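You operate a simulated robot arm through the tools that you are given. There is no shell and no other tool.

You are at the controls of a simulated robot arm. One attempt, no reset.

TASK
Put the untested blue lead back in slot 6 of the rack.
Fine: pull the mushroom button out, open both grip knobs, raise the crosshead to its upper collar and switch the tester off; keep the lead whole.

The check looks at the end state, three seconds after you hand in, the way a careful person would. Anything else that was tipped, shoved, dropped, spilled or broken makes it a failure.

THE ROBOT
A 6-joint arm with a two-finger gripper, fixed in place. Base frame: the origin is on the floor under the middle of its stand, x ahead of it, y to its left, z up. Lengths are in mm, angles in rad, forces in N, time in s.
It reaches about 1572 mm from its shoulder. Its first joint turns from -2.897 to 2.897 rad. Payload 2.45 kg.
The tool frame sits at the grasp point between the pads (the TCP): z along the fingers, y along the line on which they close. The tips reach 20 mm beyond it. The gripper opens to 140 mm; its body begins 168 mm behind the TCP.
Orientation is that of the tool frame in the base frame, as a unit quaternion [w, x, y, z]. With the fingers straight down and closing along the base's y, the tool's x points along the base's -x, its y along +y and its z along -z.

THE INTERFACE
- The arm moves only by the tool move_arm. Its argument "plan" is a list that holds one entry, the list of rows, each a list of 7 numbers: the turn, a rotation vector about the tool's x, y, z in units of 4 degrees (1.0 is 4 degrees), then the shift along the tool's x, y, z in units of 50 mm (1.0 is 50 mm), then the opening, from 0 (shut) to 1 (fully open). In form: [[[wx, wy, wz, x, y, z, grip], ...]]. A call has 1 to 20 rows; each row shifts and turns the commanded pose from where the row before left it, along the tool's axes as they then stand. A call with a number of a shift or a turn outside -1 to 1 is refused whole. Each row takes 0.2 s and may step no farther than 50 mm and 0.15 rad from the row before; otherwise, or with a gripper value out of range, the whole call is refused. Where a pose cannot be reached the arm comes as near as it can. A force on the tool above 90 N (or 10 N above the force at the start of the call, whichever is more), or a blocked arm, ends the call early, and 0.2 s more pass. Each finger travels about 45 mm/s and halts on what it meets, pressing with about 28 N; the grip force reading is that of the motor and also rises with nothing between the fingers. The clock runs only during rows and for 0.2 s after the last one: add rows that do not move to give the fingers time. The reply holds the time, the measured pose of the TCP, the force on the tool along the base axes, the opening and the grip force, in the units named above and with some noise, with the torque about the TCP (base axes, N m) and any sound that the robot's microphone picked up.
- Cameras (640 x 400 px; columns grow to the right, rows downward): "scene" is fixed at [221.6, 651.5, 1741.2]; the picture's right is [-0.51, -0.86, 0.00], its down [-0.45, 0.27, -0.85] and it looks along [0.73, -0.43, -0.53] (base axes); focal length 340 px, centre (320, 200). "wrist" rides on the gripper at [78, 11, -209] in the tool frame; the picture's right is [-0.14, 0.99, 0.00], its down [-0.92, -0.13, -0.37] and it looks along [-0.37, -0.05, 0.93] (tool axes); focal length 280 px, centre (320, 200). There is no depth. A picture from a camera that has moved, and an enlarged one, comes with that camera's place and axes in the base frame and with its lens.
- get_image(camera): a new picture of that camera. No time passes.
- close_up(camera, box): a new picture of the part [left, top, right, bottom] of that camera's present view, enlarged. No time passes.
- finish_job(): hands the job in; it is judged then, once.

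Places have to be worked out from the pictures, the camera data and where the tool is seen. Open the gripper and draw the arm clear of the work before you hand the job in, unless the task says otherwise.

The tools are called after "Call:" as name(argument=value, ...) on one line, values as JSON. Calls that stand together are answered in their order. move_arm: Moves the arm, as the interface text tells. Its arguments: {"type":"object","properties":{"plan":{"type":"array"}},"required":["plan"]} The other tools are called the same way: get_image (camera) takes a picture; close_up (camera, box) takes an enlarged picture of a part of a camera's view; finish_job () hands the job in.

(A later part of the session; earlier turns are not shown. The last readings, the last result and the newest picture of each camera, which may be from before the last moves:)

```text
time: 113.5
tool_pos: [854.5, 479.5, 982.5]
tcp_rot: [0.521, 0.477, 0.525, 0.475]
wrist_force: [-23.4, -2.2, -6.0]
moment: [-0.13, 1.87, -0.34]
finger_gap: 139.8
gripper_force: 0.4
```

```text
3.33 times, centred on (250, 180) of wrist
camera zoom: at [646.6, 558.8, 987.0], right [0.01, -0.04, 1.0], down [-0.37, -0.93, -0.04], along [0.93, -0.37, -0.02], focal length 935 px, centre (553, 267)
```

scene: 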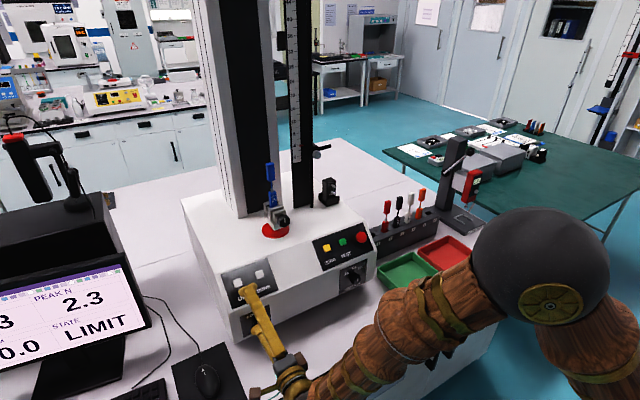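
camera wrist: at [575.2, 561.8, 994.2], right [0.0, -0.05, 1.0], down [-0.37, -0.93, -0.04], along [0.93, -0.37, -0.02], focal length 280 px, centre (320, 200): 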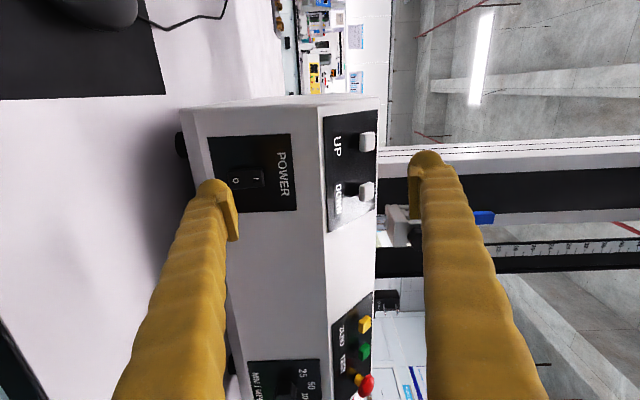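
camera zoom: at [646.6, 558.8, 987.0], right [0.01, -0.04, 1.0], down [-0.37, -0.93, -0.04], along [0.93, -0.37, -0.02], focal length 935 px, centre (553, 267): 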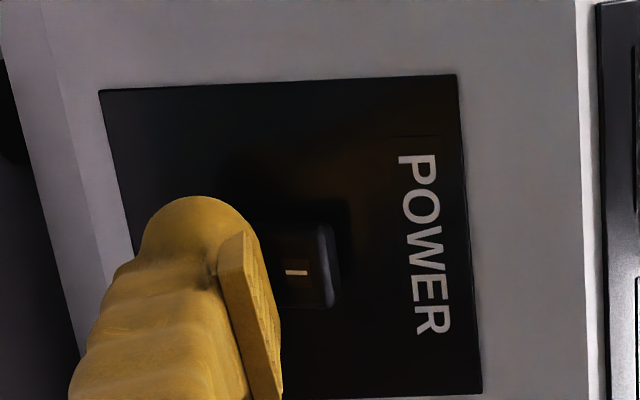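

The screen reads OFF: the tester is switched off. I back straight off the rocker, then rise clear to reorient the tool for picking the lead.

Call:
move_arm(plan=[[[0, 0, 0, 0, 0, -0.4, 1], [0, 0, 0, 0, 0, -1, 1], [0, 0, 0, 0, 0, -1, 1], [0, 0, 0, 0, 0.9, 0, 1], [0, 0, 0, 0, 0.9, 0, 1], [0, 0, 0, 0, 0.9, 0, 0.6], [0, 0, 0, 0, 0.9, 0, 0.45], [0, 0, 0, 0, 0.9, 0, 0.45], [0, 0, 0, 0, 0.9, 0, 0.45], [0, 0, 0, 0, 0, 0, 0.45]]])

Call:
get_image(camera="scene")

Call:
get_image(camera="wrist")

Call:
close_up(camera="scene", box=[225, 275, 285, 345])

```text
time: 115.7
tool_pos: [738.4, 505.7, 1252.9]
tcp_rot: [0.52, 0.477, 0.525, 0.476]
wrist_force: [0.1, -0.1, 0.8]
moment: [-0.01, 0.02, 0.0]
finger_gap: 63.1
gripper_force: 0.1
```

```text
taken
```

scene: 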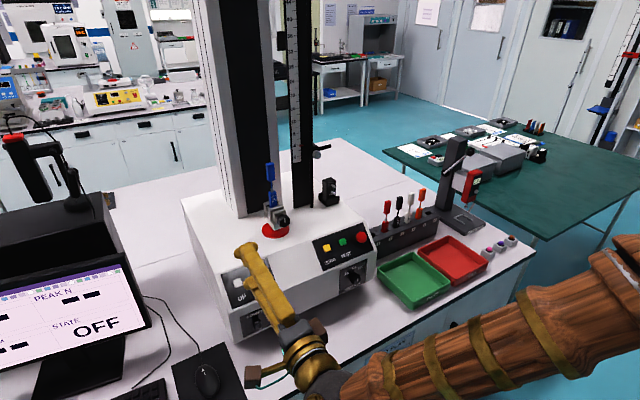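

```text
taken
camera wrist: at [528.1, 584.0, 1256.9], right [0.01, -0.05, 1.0], down [-0.37, -0.93, -0.04], along [0.93, -0.37, -0.02], focal length 280 px, centre (320, 200)
```

wrist: 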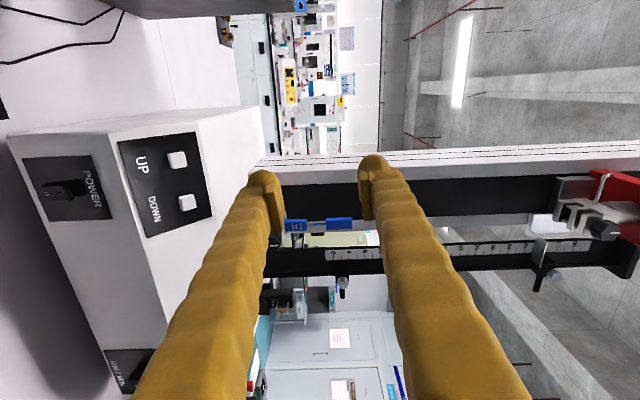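

```text
5.71 times, centred on (255, 310) of scene
camera zoom: at [221.6, 651.5, 1741.2], right [-0.51, -0.86, 0.0], down [-0.45, 0.27, -0.85], along [0.73, -0.43, -0.53], focal length 1942 px, centre (691, -429)
```

zoom: 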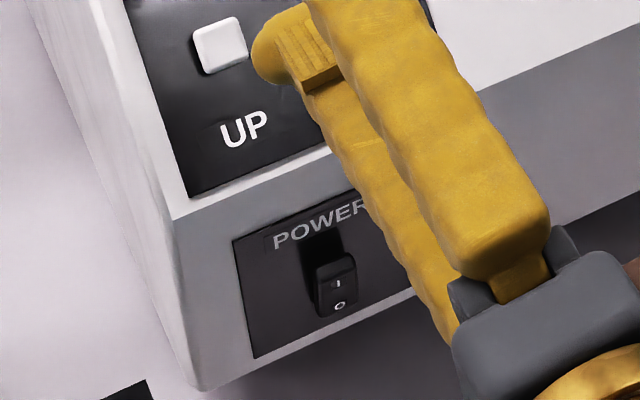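

Power is off and everything is clear. I now swing the tool down to vertical here.

Call:
move_arm(plan=[[[1, 0, 0, 0, 0, 0, 0.45], [1, 0, 0, 0, 0, 0, 0.45], [1, 0, 0, 0, 0, 0, 0.45], [1, 0, 0, 0, 0, 0, 0.45], [1, 0, 0, 0, 0, 0, 0.45], [1, 0, 0, 0, 0, 0, 0.45], [1, 0, 0, 0, 0, 0, 0.45], [1, 0, 0, 0, 0, 0, 0.45], [1, 0, 0, 0, 0, 0, 0.45], [1, 0, 0, 0, 0, 0, 0.45], [1, 0, 0, 0, 0, 0, 0.45], [1, 0, 0, 0, 0, 0, 0.45], [1, 0, 0, 0, 0, 0, 0.45], [1, 0, 0, 0, 0, 0, 0.45], [1, 0, 0, 0, 0, 0, 0.45], [1, 0, 0, 0, 0, 0, 0.45], [1, 0, 0, 0, 0, 0, 0.45], [1, 0, 0, 0, 0, 0, 0.45], [1, 0, 0, 0, 0, 0, 0.45], [1, 0, 0, 0, 0, 0, 0.45]]])

Call:
get_image(camera="scene")

```text
time: 119.8
tool_pos: [737.1, 506.7, 1252.7]
tcp_rot: [0.391, 0.589, 0.622, 0.337]
wrist_force: [-0.8, 0.1, 0.5]
moment: [0.01, 0.02, 0.01]
finger_gap: 63.3
gripper_force: 0.0
out of reach, approached as far as the arm can: row 8, 9, 10, 11, 12, 13, 14, 15, 16, 17, 18, 19, 20
```

```text
taken
```

scene: 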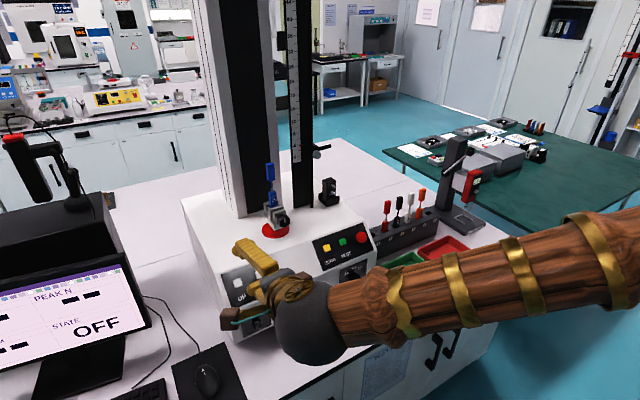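

The tilt hits a joint limit at about 62° with this roll, so I unwind the roll first (about 275°) at this free spot.

Call:
move_arm(plan=[[[0, 0, 1, 0, 0, 0, 0.45], [0, 0, 1, 0, 0, 0, 0.45], [0, 0, 1, 0, 0, 0, 0.45], [0, 0, 1, 0, 0, 0, 0.45], [0, 0, 1, 0, 0, 0, 0.45], [0, 0, 1, 0, 0, 0, 0.45], [0, 0, 1, 0, 0, 0, 0.45], [0, 0, 1, 0, 0, 0, 0.45], [0, 0, 1, 0, 0, 0, 0.45], [0, 0, 1, 0, 0, 0, 0.45], [0, 0, 1, 0, 0, 0, 0.45], [0, 0, 1, 0, 0, 0, 0.45], [0, 0, 1, 0, 0, 0, 0.45], [0, 0, 1, 0, 0, 0, 0.45], [0, 0, 1, 0, 0, 0, 0.45], [0, 0, 1, 0, 0, 0, 0.45], [0, 0, 1, 0, 0, 0, 0.45], [0, 0, 1, 0, 0, 0, 0.45], [0, 0, 1, 0, 0, 0, 0.45], [0, 0, 1, 0, 0, 0, 0.45]]])

Call:
move_arm(plan=[[[0, 0, 1, 0, 0, 0, 0.45], [0, 0, 1, 0, 0, 0, 0.45], [0, 0, 1, 0, 0, 0, 0.45], [0, 0, 1, 0, 0, 0, 0.45], [0, 0, 1, 0, 0, 0, 0.45], [0, 0, 1, 0, 0, 0, 0.45], [0, 0, 1, 0, 0, 0, 0.45], [0, 0, 1, 0, 0, 0, 0.45], [0, 0, 1, 0, 0, 0, 0.45], [0, 0, 1, 0, 0, 0, 0.45], [0, 0, 1, 0, 0, 0, 0.45], [0, 0, 1, 0, 0, 0, 0.45], [0, 0, 1, 0, 0, 0, 0.45], [0, 0, 1, 0, 0, 0, 0.45], [0, 0, 1, 0, 0, 0, 0.45], [0, 0, 1, 0, 0, 0, 0.45], [0, 0, 1, 0, 0, 0, 0.45], [0, 0, 1, 0, 0, 0, 0.45], [0, 0, 1, 0, 0, 0, 0.45], [0, 0, 1, 0, 0, 0, 0.45]]])

Call:
move_arm(plan=[[[0, 0, 1, 0, 0, 0, 0.45], [0, 0, 1, 0, 0, 0, 0.45], [0, 0, 1, 0, 0, 0, 0.45], [0, 0, 1, 0, 0, 0, 0.45], [0, 0, 1, 0, 0, 0, 0.45], [0, 0, 1, 0, 0, 0, 0.45], [0, 0, 1, 0, 0, 0, 0.45], [0, 0, 1, 0, 0, 0, 0.45], [0, 0, 1, 0, 0, 0, 0.45], [0, 0, 1, 0, 0, 0, 0.45], [0, 0, 1, 0, 0, 0, 0.45], [0, 0, 1, 0, 0, 0, 0.45], [0, 0, 1, 0, 0, 0, 0.45], [0, 0, 1, 0, 0, 0, 0.45], [0, 0, 1, 0, 0, 0, 0.45], [0, 0, 1, 0, 0, 0, 0.45], [0, 0, 1, 0, 0, 0, 0.45], [0, 0, 1, 0, 0, 0, 0.45], [0, 0, 1, 0, 0, 0, 0.45], [0, 0, 1, 0, 0, 0, 0.45]]])

Call:
get_image(camera="scene")

```text
time: 124.0
tool_pos: [737.2, 507.3, 1254.0]
tcp_rot: [0.082, 0.85, 0.098, 0.511]
wrist_force: [-0.2, 0.0, -0.4]
moment: [-0.01, 0.0, 0.02]
finger_gap: 62.7
gripper_force: 0.0
```

```text
time: 128.2
tool_pos: [737.3, 504.9, 1252.6]
tcp_rot: [-0.265, 0.714, -0.473, 0.444]
wrist_force: [-0.3, 0.2, -0.7]
moment: [-0.03, -0.01, 0.01]
finger_gap: 63.0
gripper_force: 0.0
```

```text
time: 132.4
tool_pos: [736.4, 505.3, 1253.1]
tcp_rot: [0.488, -0.243, 0.821, -0.17]
wrist_force: [-0.4, 0.2, -0.4]
moment: [-0.01, -0.01, -0.04]
finger_gap: 63.0
gripper_force: 0.1
```

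```text
taken
```

scene: 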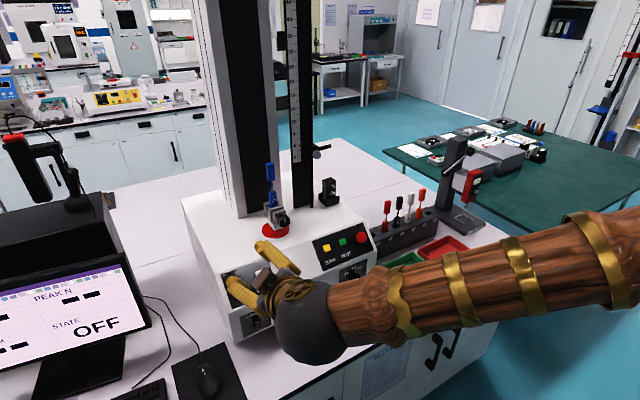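

About 33° of roll remain. I finish it, then tilt down to vertical.

Call:
move_arm(plan=[[[0, 0, 1, 0, 0, 0, 0.45], [0, 0, 1, 0, 0, 0, 0.45], [0, 0, 1, 0, 0, 0, 0.45], [0, 0, 1, 0, 0, 0, 0.45], [0, 0, 1, 0, 0, 0, 0.45], [0, 0, 1, 0, 0, 0, 0.45], [0, 0, 1, 0, 0, 0, 0.45], [0, 0, 1, 0, 0, 0, 0.45], [0, 0, 0.25, 0, 0, 0, 0.45], [0, 1, 0, 0, 0, 0, 0.45], [0, 1, 0, 0, 0, 0, 0.45], [0, 1, 0, 0, 0, 0, 0.45], [0, 1, 0, 0, 0, 0, 0.45], [0, 1, 0, 0, 0, 0, 0.45], [0, 1, 0, 0, 0, 0, 0.45], [0, 1, 0, 0, 0, 0, 0.45], [0, 1, 0, 0, 0, 0, 0.45], [0, 1, 0, 0, 0, 0, 0.45], [0, 1, 0, 0, 0, 0, 0.45], [0, 1, 0, 0, 0, 0, 0.45]]])

Call:
get_image(camera="wrist")

Call:
get_image(camera="scene")

```text
time: 136.7
tool_pos: [737.2, 505.7, 1254.0]
tcp_rot: [0.158, 0.007, 0.987, -0.023]
wrist_force: [0.3, -0.2, 0.7]
moment: [0.02, -0.05, 0.01]
finger_gap: 62.9
gripper_force: 0.0
```

```text
taken
camera wrist: at [598.4, 526.7, 1426.5], right [0.15, 0.99, 0.0], down [0.76, -0.12, 0.64], along [0.63, -0.1, -0.77], focal length 280 px, centre (320, 200)
```

wrist: 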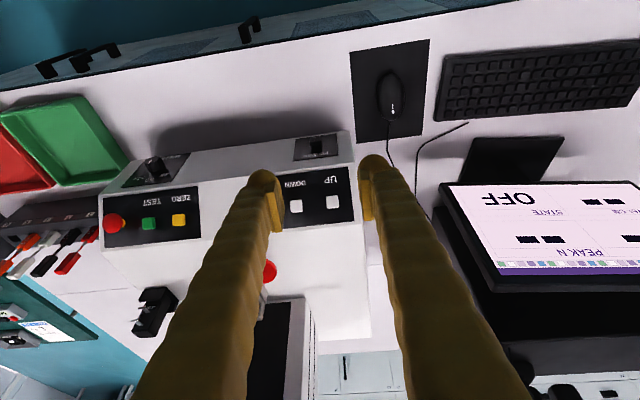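

```text
taken
```

scene: 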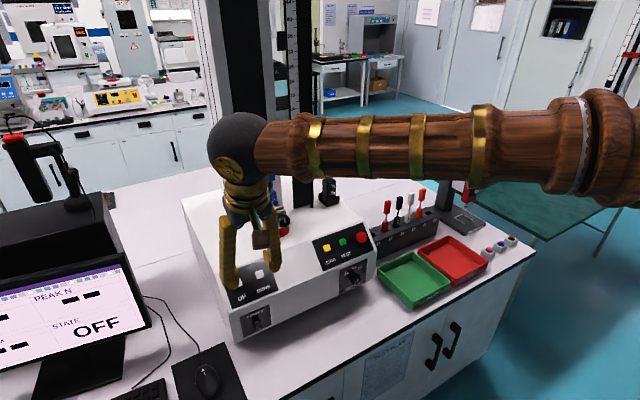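

Tilt is down to 18°. I finish to vertical and remove the small residual lean (2.9° and 1.2°).

Call:
move_arm(plan=[[[0, 1, 0, 0, 0, 0, 0.45], [0, 1, 0, 0, 0, 0, 0.45], [0, 1, 0, 0, 0, 0, 0.45], [0, 1, 0, 0, 0, 0, 0.45], [0, 0.55, 0, 0, 0, 0, 0.45], [-0.7, 0, -0.3, 0, 0, 0, 0.45], [0, 0, 0, 0, 0, 0, 0.45]]])

Call:
get_image(camera="wrist")

Call:
get_image(camera="scene")

Call:
close_up(camera="scene", box=[240, 150, 320, 245])

```text
time: 138.2
tool_pos: [736.5, 506.2, 1253.8]
tcp_rot: [0.0, 0.001, 1.0, 0.003]
wrist_force: [0.7, -0.5, -0.5]
moment: [0.02, -0.01, 0.0]
finger_gap: 63.0
gripper_force: 0.0
```

```text
taken
camera wrist: at [659.4, 514.9, 1461.8], right [0.14, 0.99, 0.01], down [0.92, -0.13, 0.37], along [0.36, -0.05, -0.93], focal length 280 px, centre (320, 200)
```

wrist: 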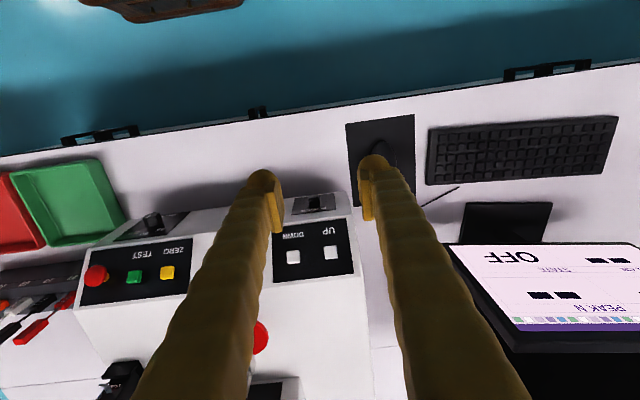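

```text
taken
```

scene: 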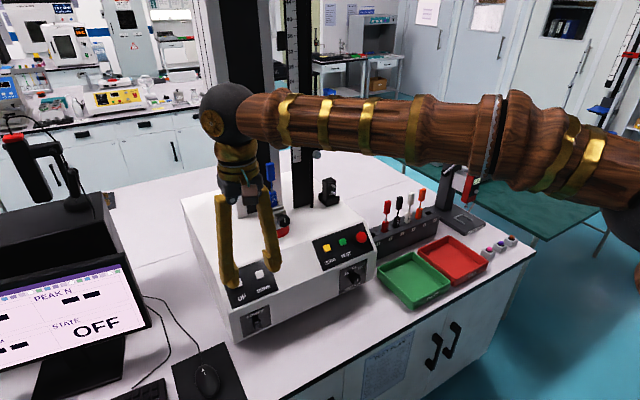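

```text
4.21 times, centred on (280, 198) of scene
camera zoom: at [221.6, 651.5, 1741.2], right [-0.51, -0.86, 0.0], down [-0.45, 0.27, -0.85], along [0.73, -0.43, -0.53], focal length 1431 px, centre (488, 210)
```

zoom: 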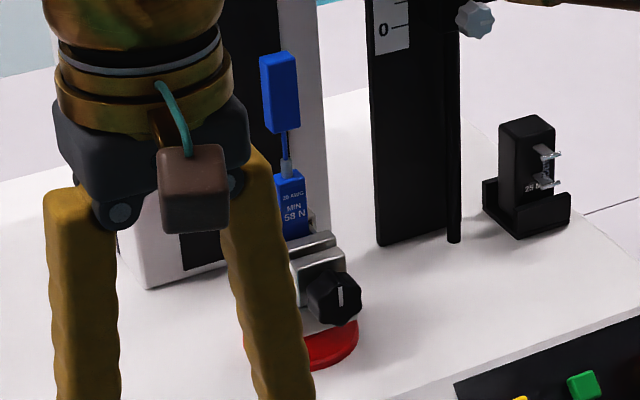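

The tool is vertical and true. I rise and move to a viewpoint in front of and above the lead.

Call:
move_arm(plan=[[[0, 0, 0, 0, 0, -0.97, 0.45], [0, 0, 0, 0, 0, -0.97, 0.45], [0, 0, 0, 0, 0, -0.97, 0.45], [0, 0, 0, -0.6, -0.75, 0, 0.45], [0, 0, 0, -0.6, -0.75, 0, 0.45], [0, 0, 0, -0.6, -0.75, 0, 0.45], [0, 0, 0, -0.6, -0.75, 0, 0.45], [0, 0, 0, -0.6, -0.74, 0, 0.45], [0, 0, 0, 0, 0, 0, 0.45]]])

Call:
get_image(camera="wrist")

Call:
get_image(camera="scene")

```text
time: 140.2
tool_pos: [887.4, 316.4, 1397.2]
tcp_rot: [-0.001, 0.002, 1.0, 0.004]
wrist_force: [-0.3, -0.9, -0.1]
moment: [0.03, 0.02, -0.01]
finger_gap: 62.8
gripper_force: 0.1
```

```text
taken
camera wrist: at [809.8, 326.6, 1606.9], right [0.14, 0.99, 0.01], down [0.92, -0.13, 0.37], along [0.36, -0.05, -0.93], focal length 280 px, centre (320, 200)
```

wrist: 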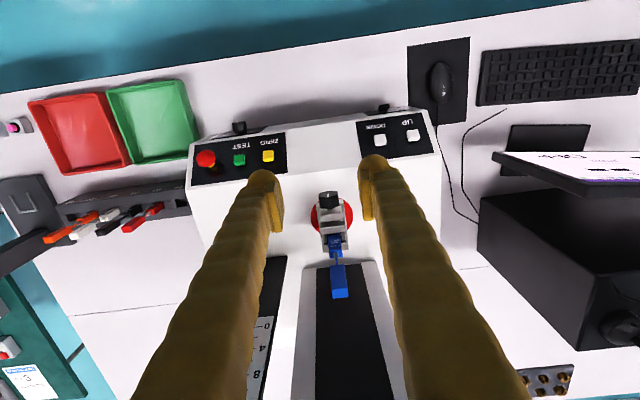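

```text
taken
```

scene: 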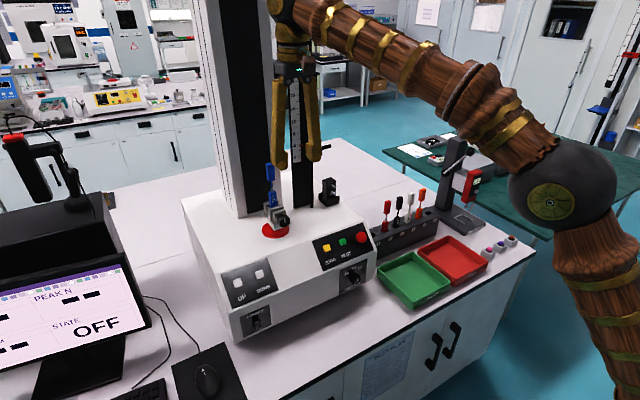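

Good view of the lead between the fingers. I enlarge both views to fix the lead's coordinates.

Call:
close_up(camera="wrist", box=[290, 180, 390, 310])

Call:
close_up(camera="scene", box=[245, 155, 305, 240])

```text
3.08 times, centred on (340, 245) of wrist
camera zoom: at [809.8, 326.6, 1606.9], right [0.14, 0.99, 0.01], down [0.92, -0.13, 0.37], along [0.36, -0.05, -0.93], focal length 863 px, centre (258, 62)
```

zoom: 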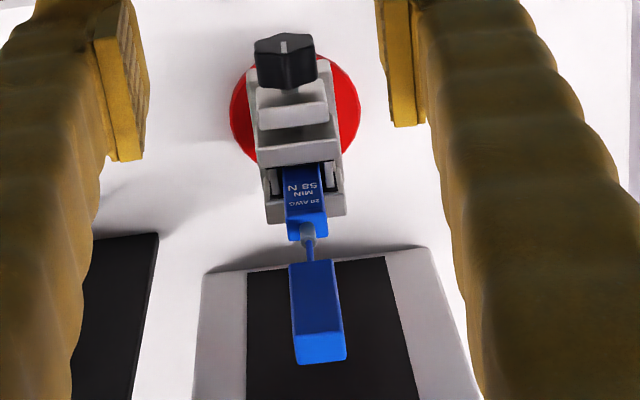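

```text
4.71 times, centred on (275, 198) of scene
camera zoom: at [221.6, 651.5, 1741.2], right [-0.51, -0.86, 0.0], down [-0.45, 0.27, -0.85], along [0.73, -0.43, -0.53], focal length 1600 px, centre (532, 212)
```

zoom: 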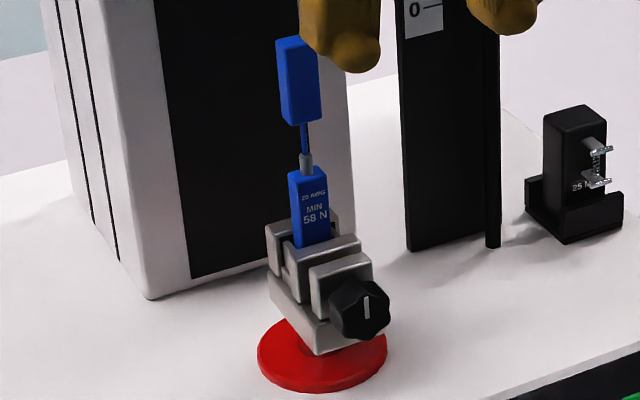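

The lead's axis is near (1055, 319.5), lower boot exposed from about z 1178 to 1230, top at 1309. I'll come in from the front at z ≈ 1212 with the fingers straddling it, so first I descend here in front of the grip.

Call:
move_arm(plan=[[[0, 0, 0, 0, 0.06, 0.92, 0.45], [0, 0, 0, 0, 0, 0.92, 0.45], [0, 0, 0, 0, 0, 0.92, 0.45], [0, 0, 0, 0, 0, 0.92, 0.45], [0, 0, 0, 0, 0, 0, 0.45]]])

Call:
get_image(camera="wrist")

Call:
close_up(camera="wrist", box=[250, 200, 400, 400])

Call:
close_up(camera="scene", box=[235, 130, 345, 250])

```text
time: 141.4
tool_pos: [885.0, 321.6, 1212.4]
tcp_rot: [0.0, 0.001, 1.0, 0.003]
wrist_force: [-1.1, -0.6, 0.0]
moment: [-0.03, 0.0, 0.02]
finger_gap: 63.2
gripper_force: 0.1
```

```text
taken
camera wrist: at [808.5, 330.9, 1421.0], right [0.14, 0.99, 0.01], down [0.92, -0.13, 0.37], along [0.36, -0.05, -0.93], focal length 280 px, centre (320, 200)
```

wrist: 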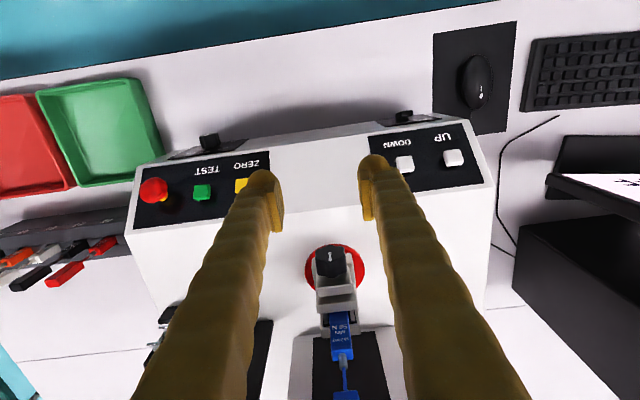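

```text
2.00 times, centred on (325, 300) of wrist
camera zoom: at [808.5, 330.9, 1421.0], right [0.14, 0.99, 0.01], down [0.92, -0.13, 0.37], along [0.36, -0.05, -0.93], focal length 561 px, centre (310, 0)
```

zoom: 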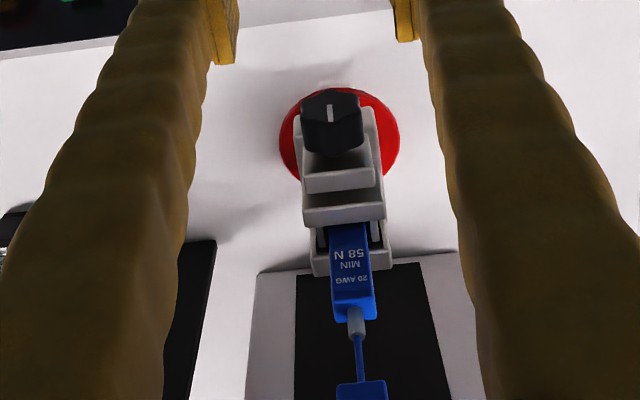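

```text
3.33 times, centred on (290, 190) of scene
camera zoom: at [221.6, 651.5, 1741.2], right [-0.51, -0.86, 0.0], down [-0.45, 0.27, -0.85], along [0.73, -0.43, -0.53], focal length 1133 px, centre (420, 233)
```

zoom: 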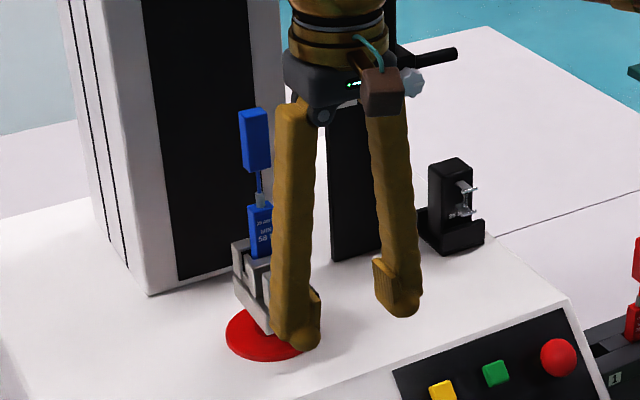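

Lead confirmed: lower boot front face at x ≈ 1049, y ≈ 320, in line with the tool. Jaw tops are near z 1188, so I raise 6 mm (tips at about 1198) and slide forward around the lead.

Call:
move_arm(plan=[[[0, 0, 0, 0, 0, -0.12, 0.5], [0, 0, 0, -0.8, 0, 0, 0.5], [0, 0, 0, -0.8, 0, 0, 0.5], [0, 0, 0, -0.8, 0, 0, 0.5], [0, 0, 0, 0, 0, 0, 0.5]]])

Call:
get_image(camera="wrist")

Call:
close_up(camera="scene", box=[235, 130, 345, 250])

```text
time: 142.7
tool_pos: [1007.2, 320.8, 1218.2]
tcp_rot: [-0.001, 0.001, 1.0, 0.004]
wrist_force: [-0.5, -0.3, 0.6]
moment: [0.02, -0.04, -0.03]
finger_gap: 69.9
gripper_force: 0.1
```

```text
taken
camera wrist: at [928.3, 330.9, 1427.7], right [0.14, 0.99, 0.01], down [0.92, -0.13, 0.37], along [0.36, -0.05, -0.93], focal length 280 px, centre (320, 200)
```

wrist: 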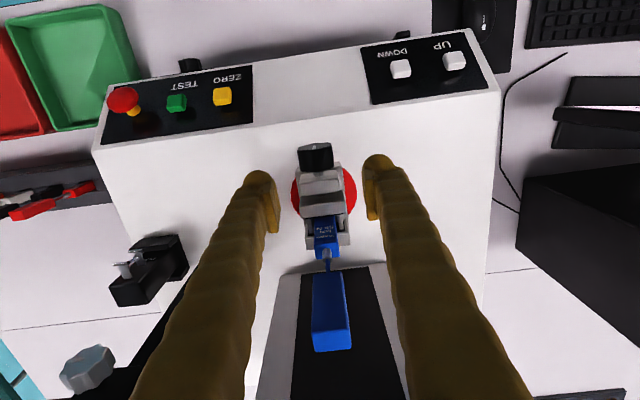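

```text
3.33 times, centred on (290, 190) of scene
camera zoom: at [221.6, 651.5, 1741.2], right [-0.51, -0.86, 0.0], down [-0.45, 0.27, -0.85], along [0.73, -0.43, -0.53], focal length 1133 px, centre (420, 233)
```

zoom: 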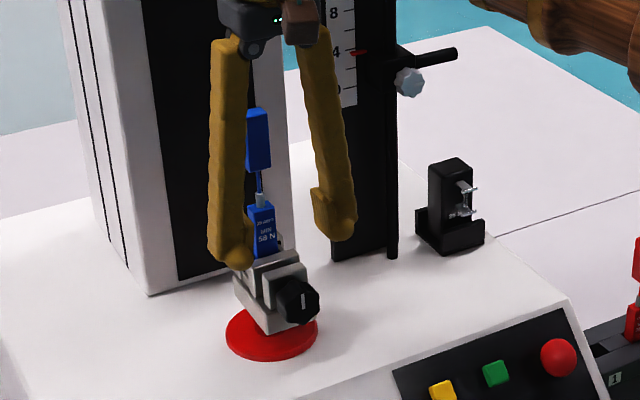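

The fingers straddle the lead centrally. I slide the last 47 mm forward.

Call:
move_arm(plan=[[[0, 0, 0, -0.5, 0, 0, 0.5], [0, 0, 0, -0.45, 0, 0, 0.5], [0, 0, 0, 0, 0, 0, 0.5]]])

Call:
get_image(camera="wrist")

Call:
close_up(camera="wrist", box=[240, 130, 400, 270])

Call:
close_up(camera="scene", box=[245, 150, 315, 240])

```text
time: 143.4
tool_pos: [1053.2, 321.2, 1217.5]
tcp_rot: [0.0, 0.0, 1.0, 0.004]
wrist_force: [-0.1, 0.4, 0.5]
moment: [-0.02, 0.01, -0.01]
finger_gap: 69.9
gripper_force: 0.1
```

```text
taken
camera wrist: at [976.3, 330.5, 1427.5], right [0.14, 0.99, 0.01], down [0.92, -0.13, 0.37], along [0.36, -0.05, -0.93], focal length 280 px, centre (320, 200)
```

wrist: 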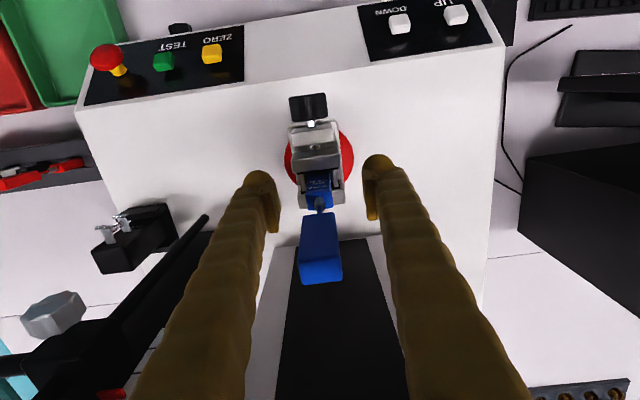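

```text
2.86 times, centred on (320, 200) of wrist
camera zoom: at [976.3, 330.5, 1427.5], right [0.14, 0.99, 0.01], down [0.92, -0.13, 0.37], along [0.36, -0.05, -0.93], focal length 801 px, centre (320, 200)
```

zoom: 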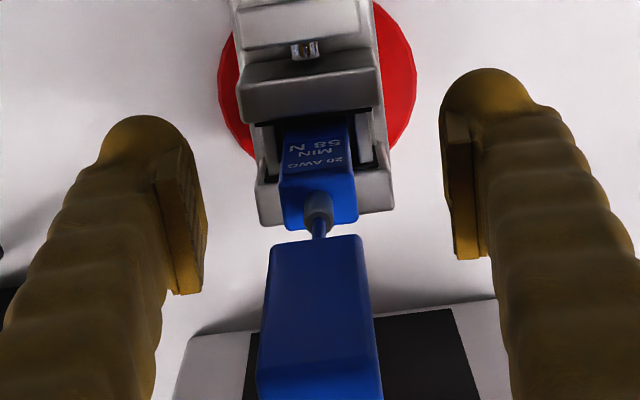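

```text
4.44 times, centred on (280, 195) of scene
camera zoom: at [221.6, 651.5, 1741.2], right [-0.51, -0.86, 0.0], down [-0.45, 0.27, -0.85], along [0.73, -0.43, -0.53], focal length 1511 px, centre (498, 222)
```

zoom: 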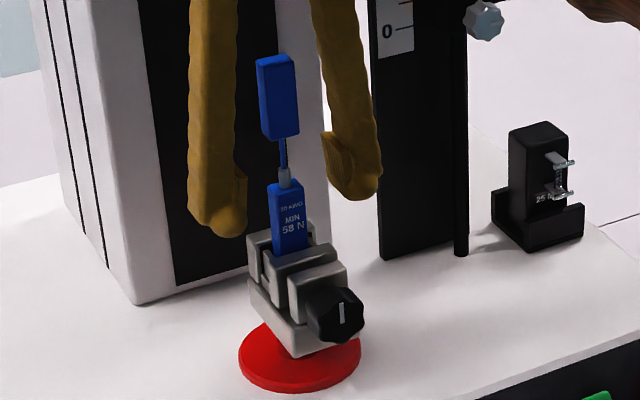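

Lead centred within 1 mm (x 1055.6, y 319.4), tips at about z 1198 above the jaws. I close gently on the lower boot.

Call:
move_arm(plan=[[[0, 0, 0, -0.03, -0.016, 0, 0.4], [0, 0, 0, 0, 0, 0, 0.25], [0, 0, 0, 0, 0, 0, 0.18], [0, 0, 0, 0, 0, 0, 0.1], [0, 0, 0, 0, 0, 0, 0.1], [0, 0, 0, 0, 0, 0, 0.1]]])

Call:
close_up(camera="wrist", box=[240, 130, 400, 270])

Call:
close_up(camera="scene", box=[245, 150, 315, 240])

```text
time: 144.8
tool_pos: [1055.2, 320.7, 1217.9]
tcp_rot: [-0.001, 0.0, 1.0, 0.003]
wrist_force: [0.8, -0.4, -0.8]
moment: [0.01, 0.01, -0.04]
finger_gap: 20.4
gripper_force: 28.5
```

```text
2.86 times, centred on (320, 200) of wrist
camera zoom: at [977.8, 329.7, 1427.7], right [0.14, 0.99, 0.01], down [0.92, -0.13, 0.37], along [0.36, -0.05, -0.93], focal length 801 px, centre (320, 200)
```

zoom: 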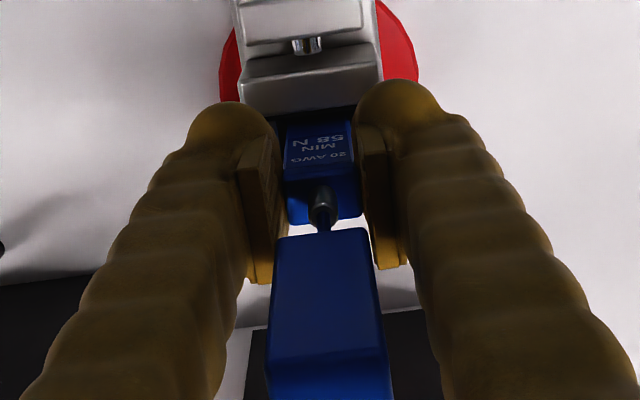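

```text
4.44 times, centred on (280, 195) of scene
camera zoom: at [221.6, 651.5, 1741.2], right [-0.51, -0.86, 0.0], down [-0.45, 0.27, -0.85], along [0.73, -0.43, -0.53], focal length 1511 px, centre (498, 222)
```

zoom: 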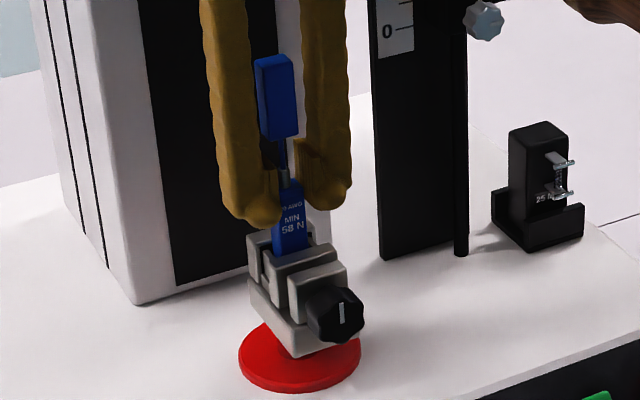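

Holding the lower boot at 20.4 mm with no side force. I lift 10 mm slowly and check for any resistance.

Call:
move_arm(plan=[[[0, 0, 0, 0, 0, -0.06, 0.1], [0, 0, 0, 0, 0, -0.06, 0.1], [0, 0, 0, 0, 0, -0.08, 0.1], [0, 0, 0, 0, 0, 0, 0.1]]])

Call:
close_up(camera="wrist", box=[240, 130, 400, 270])

Call:
close_up(camera="scene", box=[245, 150, 315, 240])

```text
time: 145.8
tool_pos: [1056.1, 320.0, 1228.4]
tcp_rot: [-0.001, 0.001, 1.0, 0.002]
wrist_force: [1.2, -0.1, -1.3]
moment: [0.01, -0.01, 0.01]
finger_gap: 20.3
gripper_force: 27.7
```

```text
2.86 times, centred on (320, 200) of wrist
camera zoom: at [978.0, 329.4, 1437.2], right [0.14, 0.99, 0.01], down [0.92, -0.13, 0.37], along [0.36, -0.05, -0.93], focal length 801 px, centre (320, 200)
```

zoom: 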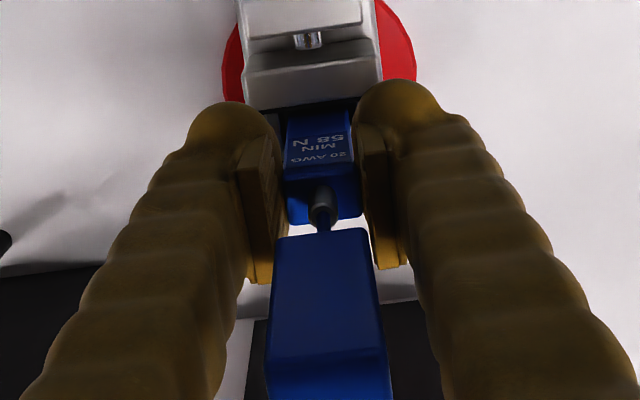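

```text
4.44 times, centred on (280, 195) of scene
camera zoom: at [221.6, 651.5, 1741.2], right [-0.51, -0.86, 0.0], down [-0.45, 0.27, -0.85], along [0.73, -0.43, -0.53], focal length 1511 px, centre (498, 222)
```

zoom: 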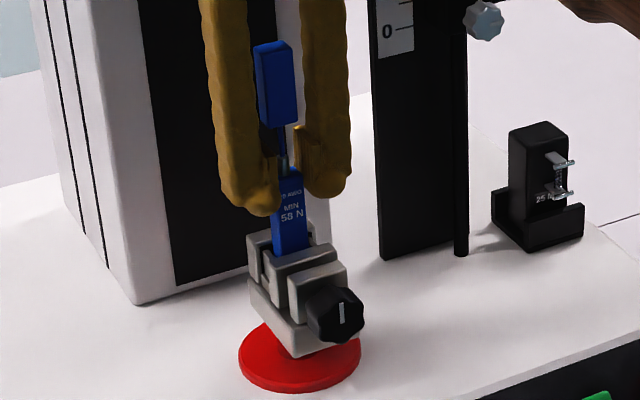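

It follows freely (about 1 N). I lift it another 60 mm.

Call:
move_arm(plan=[[[0, 0, 0, 0, 0, -0.2, 0.1], [0, 0, 0, 0, 0, -0.25, 0.1], [0, 0, 0, 0, 0, -0.25, 0.1], [0, 0, 0, 0, 0, -0.25, 0.1], [0, 0, 0, 0, 0, -0.25, 0.1], [0, 0, 0, 0, 0, 0, 0.1]]])

Call:
get_image(camera="scene")

Call:
close_up(camera="scene", box=[235, 120, 325, 240])

Call:
get_image(camera="wrist")

```text
time: 147.2
tool_pos: [1036.9, 315.3, 1274.9]
tcp_rot: [-0.001, 0.001, 1.0, 0.004]
wrist_force: [0.9, 0.3, -1.3]
moment: [0.02, 0.01, 0.03]
finger_gap: 20.6
gripper_force: 28.5
out of reach, approached as far as the arm can: row 2, 3, 4, 5
```

```text
taken
```

scene: 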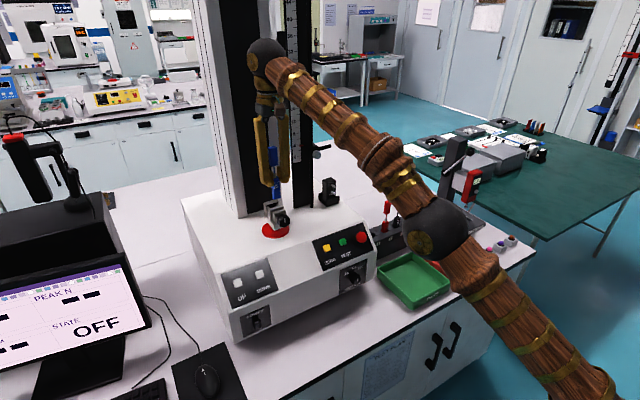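

```text
3.33 times, centred on (280, 180) of scene
camera zoom: at [221.6, 651.5, 1741.2], right [-0.51, -0.86, 0.0], down [-0.45, 0.27, -0.85], along [0.73, -0.43, -0.53], focal length 1133 px, centre (453, 267)
```

zoom: 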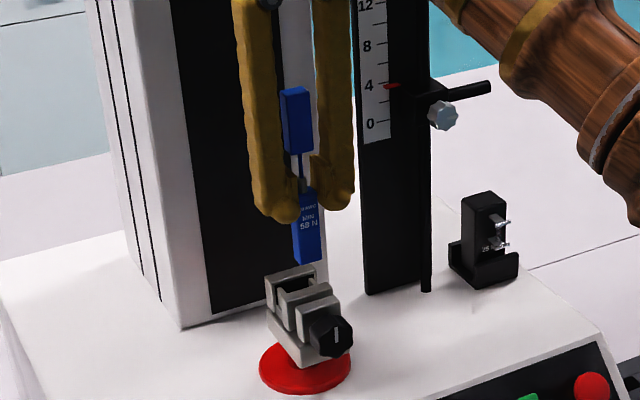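

```text
taken
camera wrist: at [960.8, 324.1, 1483.2], right [0.14, 0.99, 0.01], down [0.92, -0.13, 0.37], along [0.36, -0.05, -0.93], focal length 280 px, centre (320, 200)
```

wrist: 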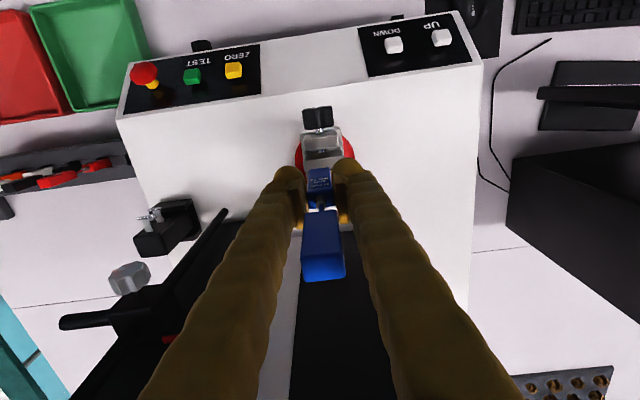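

The lead is out of the jaws, whole, hanging about 81 mm below the TCP; the arm met its reach limit and drew back slightly, which is fine. I carry it toward the robot to x ≈ 900, clear of the grip.

Call:
move_arm(plan=[[[0, 0, 0, 0.5, 0, -0.1, 0.1], [0, 0, 0, 0.75, 0, 0, 0.1], [0, 0, 0, 0.75, 0, 0, 0.1], [0, 0, 0, 0.75, 0, 0, 0.1], [0, 0, 0, 0, 0, 0, 0.1]]])

Call:
get_image(camera="wrist")

Call:
get_image(camera="scene")

```text
time: 148.4
tool_pos: [900.1, 314.7, 1279.6]
tcp_rot: [0.0, 0.001, 1.0, 0.004]
wrist_force: [-0.2, 0.4, -2.1]
moment: [0.0, 0.0, 0.0]
finger_gap: 20.4
gripper_force: 28.4
```

```text
taken
camera wrist: at [822.4, 323.6, 1487.6], right [0.14, 0.99, 0.01], down [0.92, -0.13, 0.37], along [0.36, -0.05, -0.93], focal length 280 px, centre (320, 200)
```

wrist: 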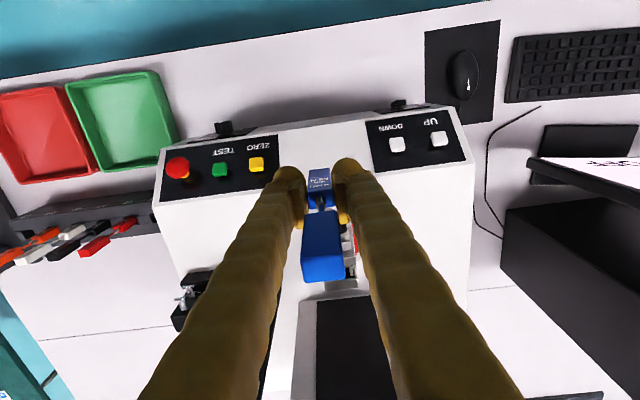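

```text
taken
```

scene: 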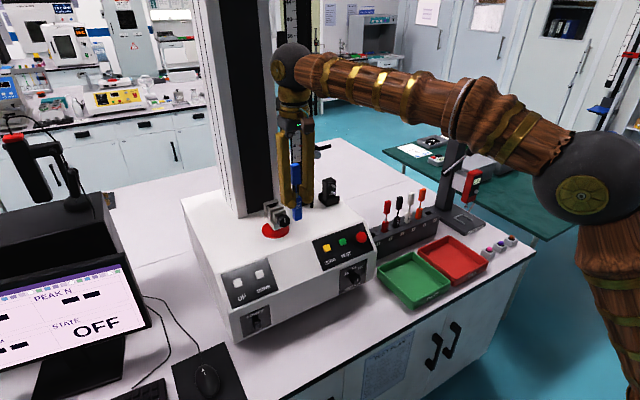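

Lead held firmly. I carry it across to the rack side (y ≈ −390) at this height.

Call:
move_arm(plan=[[[0, 0, 0, 0, -0.5, 0, 0.1], [0, 0, 0, 0, -0.8, 0, 0.1], [0, 0, 0, 0, -0.8, 0, 0.1], [0, 0, 0, 0, -0.8, 0, 0.1], [0, 0, 0, 0, -0.8, 0, 0.1], [0, 0, 0, 0, -0.8, 0, 0.1], [0, 0, 0, 0, -0.8, 0, 0.1], [0, 0, 0, 0, -0.8, 0, 0.1], [0, 0, 0, 0, -0.8, 0, 0.1], [0, 0, 0, 0, -0.8, 0, 0.1], [0, 0, 0, 0, -0.8, 0, 0.1], [0, 0, 0, 0, -0.8, 0, 0.1], [0, 0, 0, 0, -0.8, 0, 0.1], [0, 0, 0, 0, -0.8, 0, 0.1], [0, 0, 0, 0, -0.8, 0, 0.1], [0, 0, 0, 0, -0.8, 0, 0.1], [0, 0, 0, 0, -0.8, 0, 0.1], [0, 0, 0, 0, -0.8, 0, 0.1], [0, 0, 0, 0, 0, 0, 0.1]]])

Call:
get_image(camera="wrist")

Call:
get_image(camera="scene")

```text
time: 152.4
tool_pos: [898.9, -391.2, 1273.9]
tcp_rot: [0.0, 0.001, 1.0, 0.003]
wrist_force: [0.3, -0.2, -1.5]
moment: [-0.01, -0.01, -0.04]
finger_gap: 20.4
gripper_force: 28.1
```

```text
taken
camera wrist: at [821.1, -382.1, 1483.7], right [0.14, 0.99, 0.01], down [0.92, -0.13, 0.37], along [0.36, -0.05, -0.93], focal length 280 px, centre (320, 200)
```

wrist: 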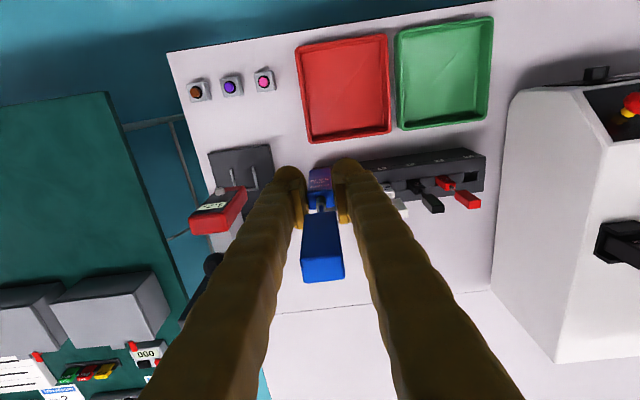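

```text
taken
```

scene: 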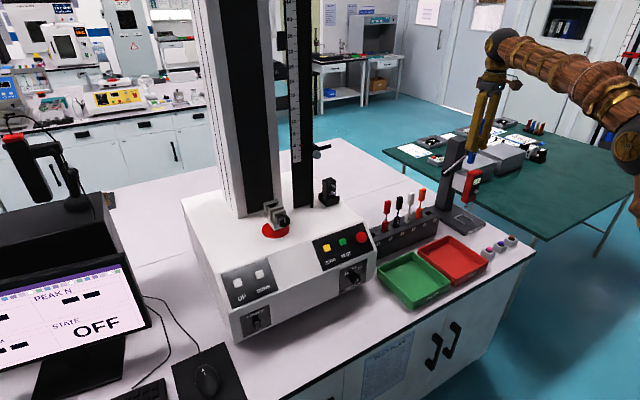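

At the rack. I lower to z ≈ 1114 here, in front of the rack (lead bottom about 1033), and look at slot 6 and the neighbours.

Call:
move_arm(plan=[[[0, 0, 0, 0, 0, 0.8, 0.1], [0, 0, 0, 0, 0, 0.8, 0.1], [0, 0, 0, 0, 0, 0.8, 0.1], [0, 0, 0, 0, 0, 0.8, 0.1], [0, 0, 0, 0, 0, 0, 0.1]]])

Call:
get_image(camera="wrist")

Call:
close_up(camera="scene", box=[370, 120, 520, 260])

```text
time: 153.7
tool_pos: [897.5, -389.4, 1114.3]
tcp_rot: [-0.001, 0.001, 1.0, 0.003]
wrist_force: [-0.3, -0.2, -1.3]
moment: [0.02, -0.02, -0.04]
finger_gap: 20.8
gripper_force: 27.8
```

```text
taken
camera wrist: at [820.5, -380.2, 1322.9], right [0.14, 0.99, 0.01], down [0.92, -0.13, 0.37], along [0.36, -0.05, -0.93], focal length 280 px, centre (320, 200)
```

wrist: 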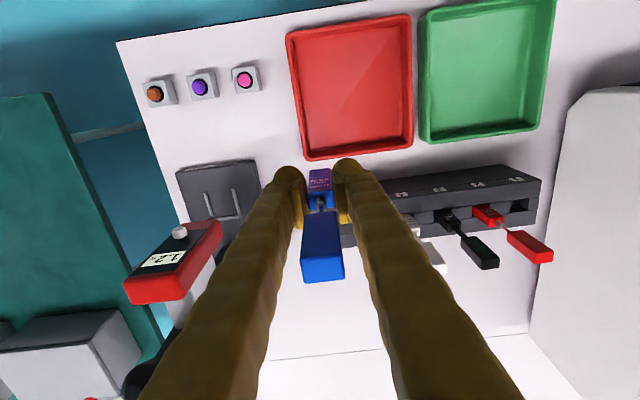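

```text
2.86 times, centred on (445, 190) of scene
camera zoom: at [221.6, 651.5, 1741.2], right [-0.51, -0.86, 0.0], down [-0.45, 0.27, -0.85], along [0.73, -0.43, -0.53], focal length 971 px, centre (-37, 229)
```

zoom: 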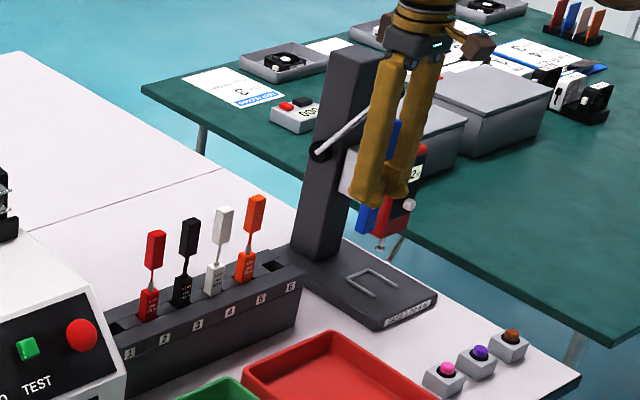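

The force-gauge stand next to slot 6 has a lever and column; I look more closely at how near it comes to my path.

Call:
close_up(camera="wrist", box=[100, 200, 300, 400])

Call:
close_up(camera="scene", box=[430, 120, 520, 250])

Call:
close_up(camera="wrist", box=[150, 130, 560, 290])

```text
2.00 times, centred on (200, 300) of wrist
camera zoom: at [820.5, -380.2, 1322.9], right [0.14, 0.99, 0.01], down [0.92, -0.13, 0.37], along [0.36, -0.05, -0.93], focal length 561 px, centre (560, 0)
```

zoom: 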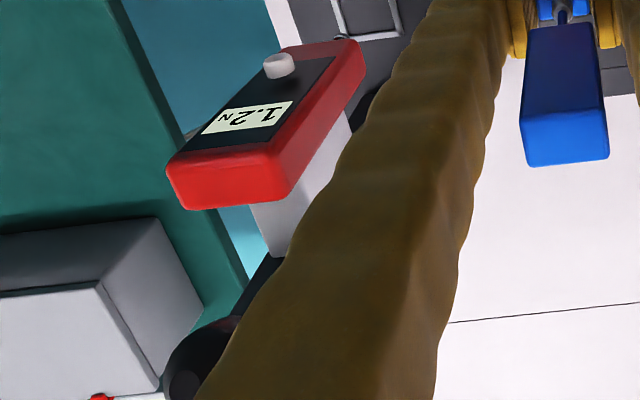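

```text
3.08 times, centred on (475, 185) of scene
camera zoom: at [221.6, 651.5, 1741.2], right [-0.51, -0.86, 0.0], down [-0.45, 0.27, -0.85], along [0.73, -0.43, -0.53], focal length 1046 px, centre (-157, 246)
```

zoom: 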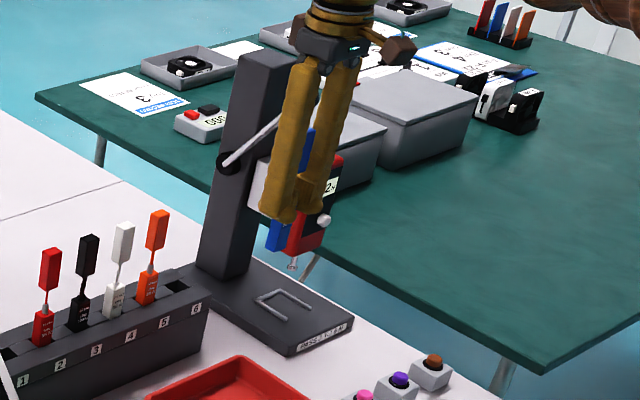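

```text
1.56 times, centred on (355, 210) of wrist
camera zoom: at [820.5, -380.2, 1322.9], right [0.14, 0.99, 0.01], down [0.92, -0.13, 0.37], along [0.36, -0.05, -0.93], focal length 438 px, centre (265, 184)
```

zoom: 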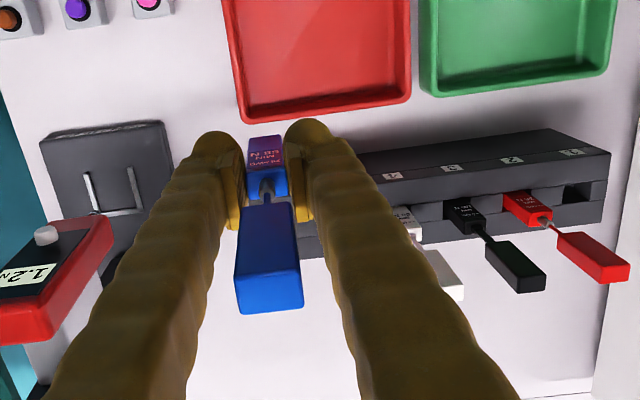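

I check the gripper's own outline (camera arm and so on) against the stand before going in.

Call:
close_up(camera="scene", box=[450, 20, 560, 200])

Call:
get_image(camera="scene")

```text
2.22 times, centred on (505, 110) of scene
camera zoom: at [221.6, 651.5, 1741.2], right [-0.51, -0.86, 0.0], down [-0.45, 0.27, -0.85], along [0.73, -0.43, -0.53], focal length 755 px, centre (-91, 400)
```

zoom: 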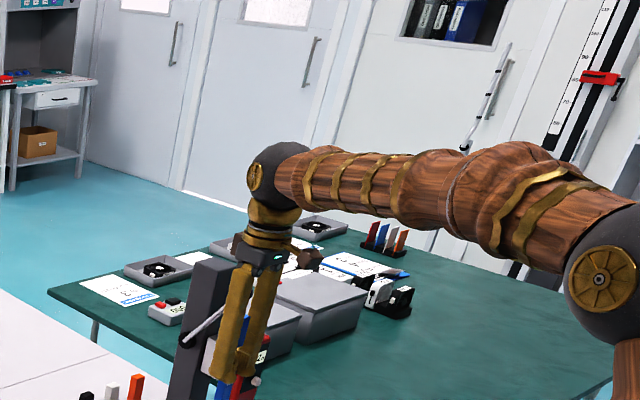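

```text
taken
```

scene: 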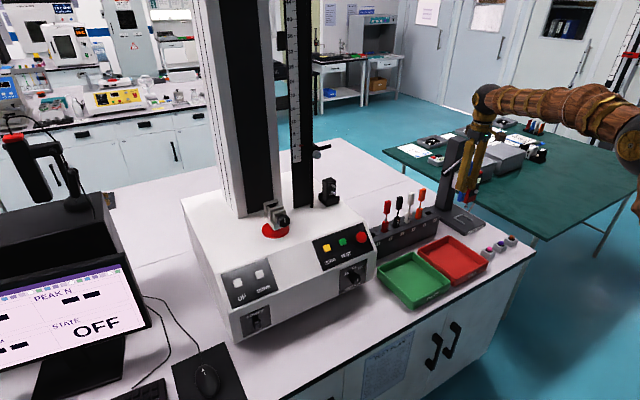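

Everything stays on my side of the stand: about 35 mm or more clearance to its hub and lever. I move forward above slot 6, still high.

Call:
move_arm(plan=[[[0, 0, 0, -0.7, 0, 0, 0.1], [0, 0, 0, -0.75, 0, 0, 0.1], [0, 0, 0, -0.75, 0, 0, 0.1], [0, 0, 0, -0.75, 0, 0, 0.1], [0, 0, 0, 0, 0, 0, 0.1]]])

Call:
get_image(camera="wrist")

Call:
close_up(camera="wrist", box=[240, 90, 400, 220])

Call:
close_up(camera="scene", box=[400, 130, 500, 250])

```text
time: 154.8
tool_pos: [1047.0, -389.6, 1113.9]
tcp_rot: [-0.001, 0.001, 1.0, 0.003]
wrist_force: [-0.1, -0.4, -1.2]
moment: [-0.02, 0.01, -0.01]
finger_gap: 20.5
gripper_force: 28.1
```

```text
taken
camera wrist: at [968.7, -379.7, 1323.9], right [0.14, 0.99, 0.01], down [0.92, -0.13, 0.37], along [0.36, -0.05, -0.93], focal length 280 px, centre (320, 200)
```

wrist: 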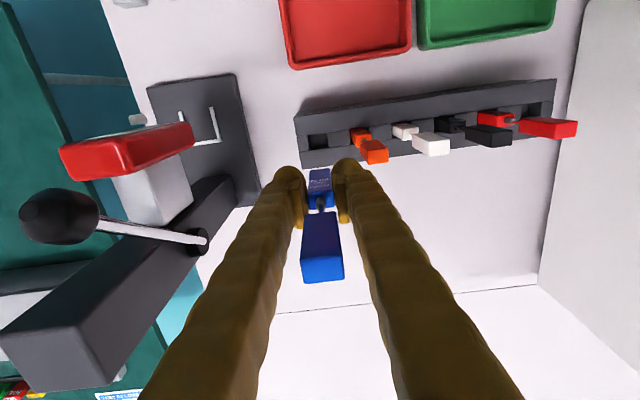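

```text
3.08 times, centred on (320, 155) of wrist
camera zoom: at [968.7, -379.7, 1323.9], right [0.14, 0.99, 0.01], down [0.92, -0.13, 0.37], along [0.36, -0.05, -0.93], focal length 863 px, centre (320, 338)
```

zoom: 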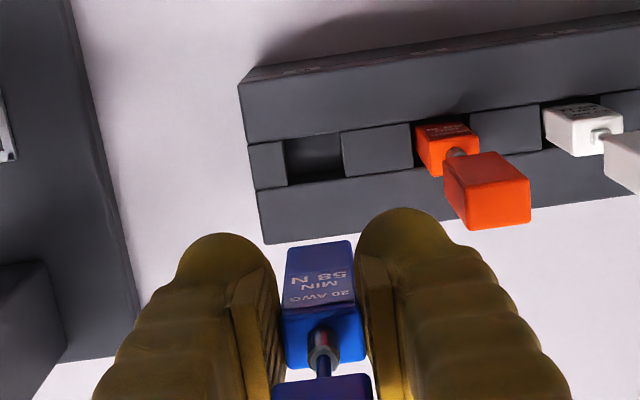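

```text
3.33 times, centred on (450, 190) of scene
camera zoom: at [221.6, 651.5, 1741.2], right [-0.51, -0.86, 0.0], down [-0.45, 0.27, -0.85], along [0.73, -0.43, -0.53], focal length 1133 px, centre (-113, 233)
```

zoom: 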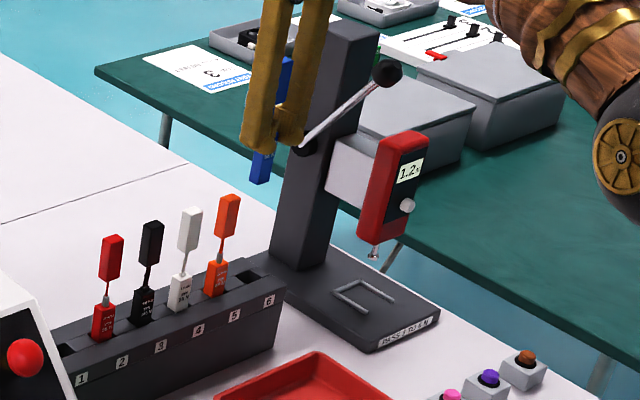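

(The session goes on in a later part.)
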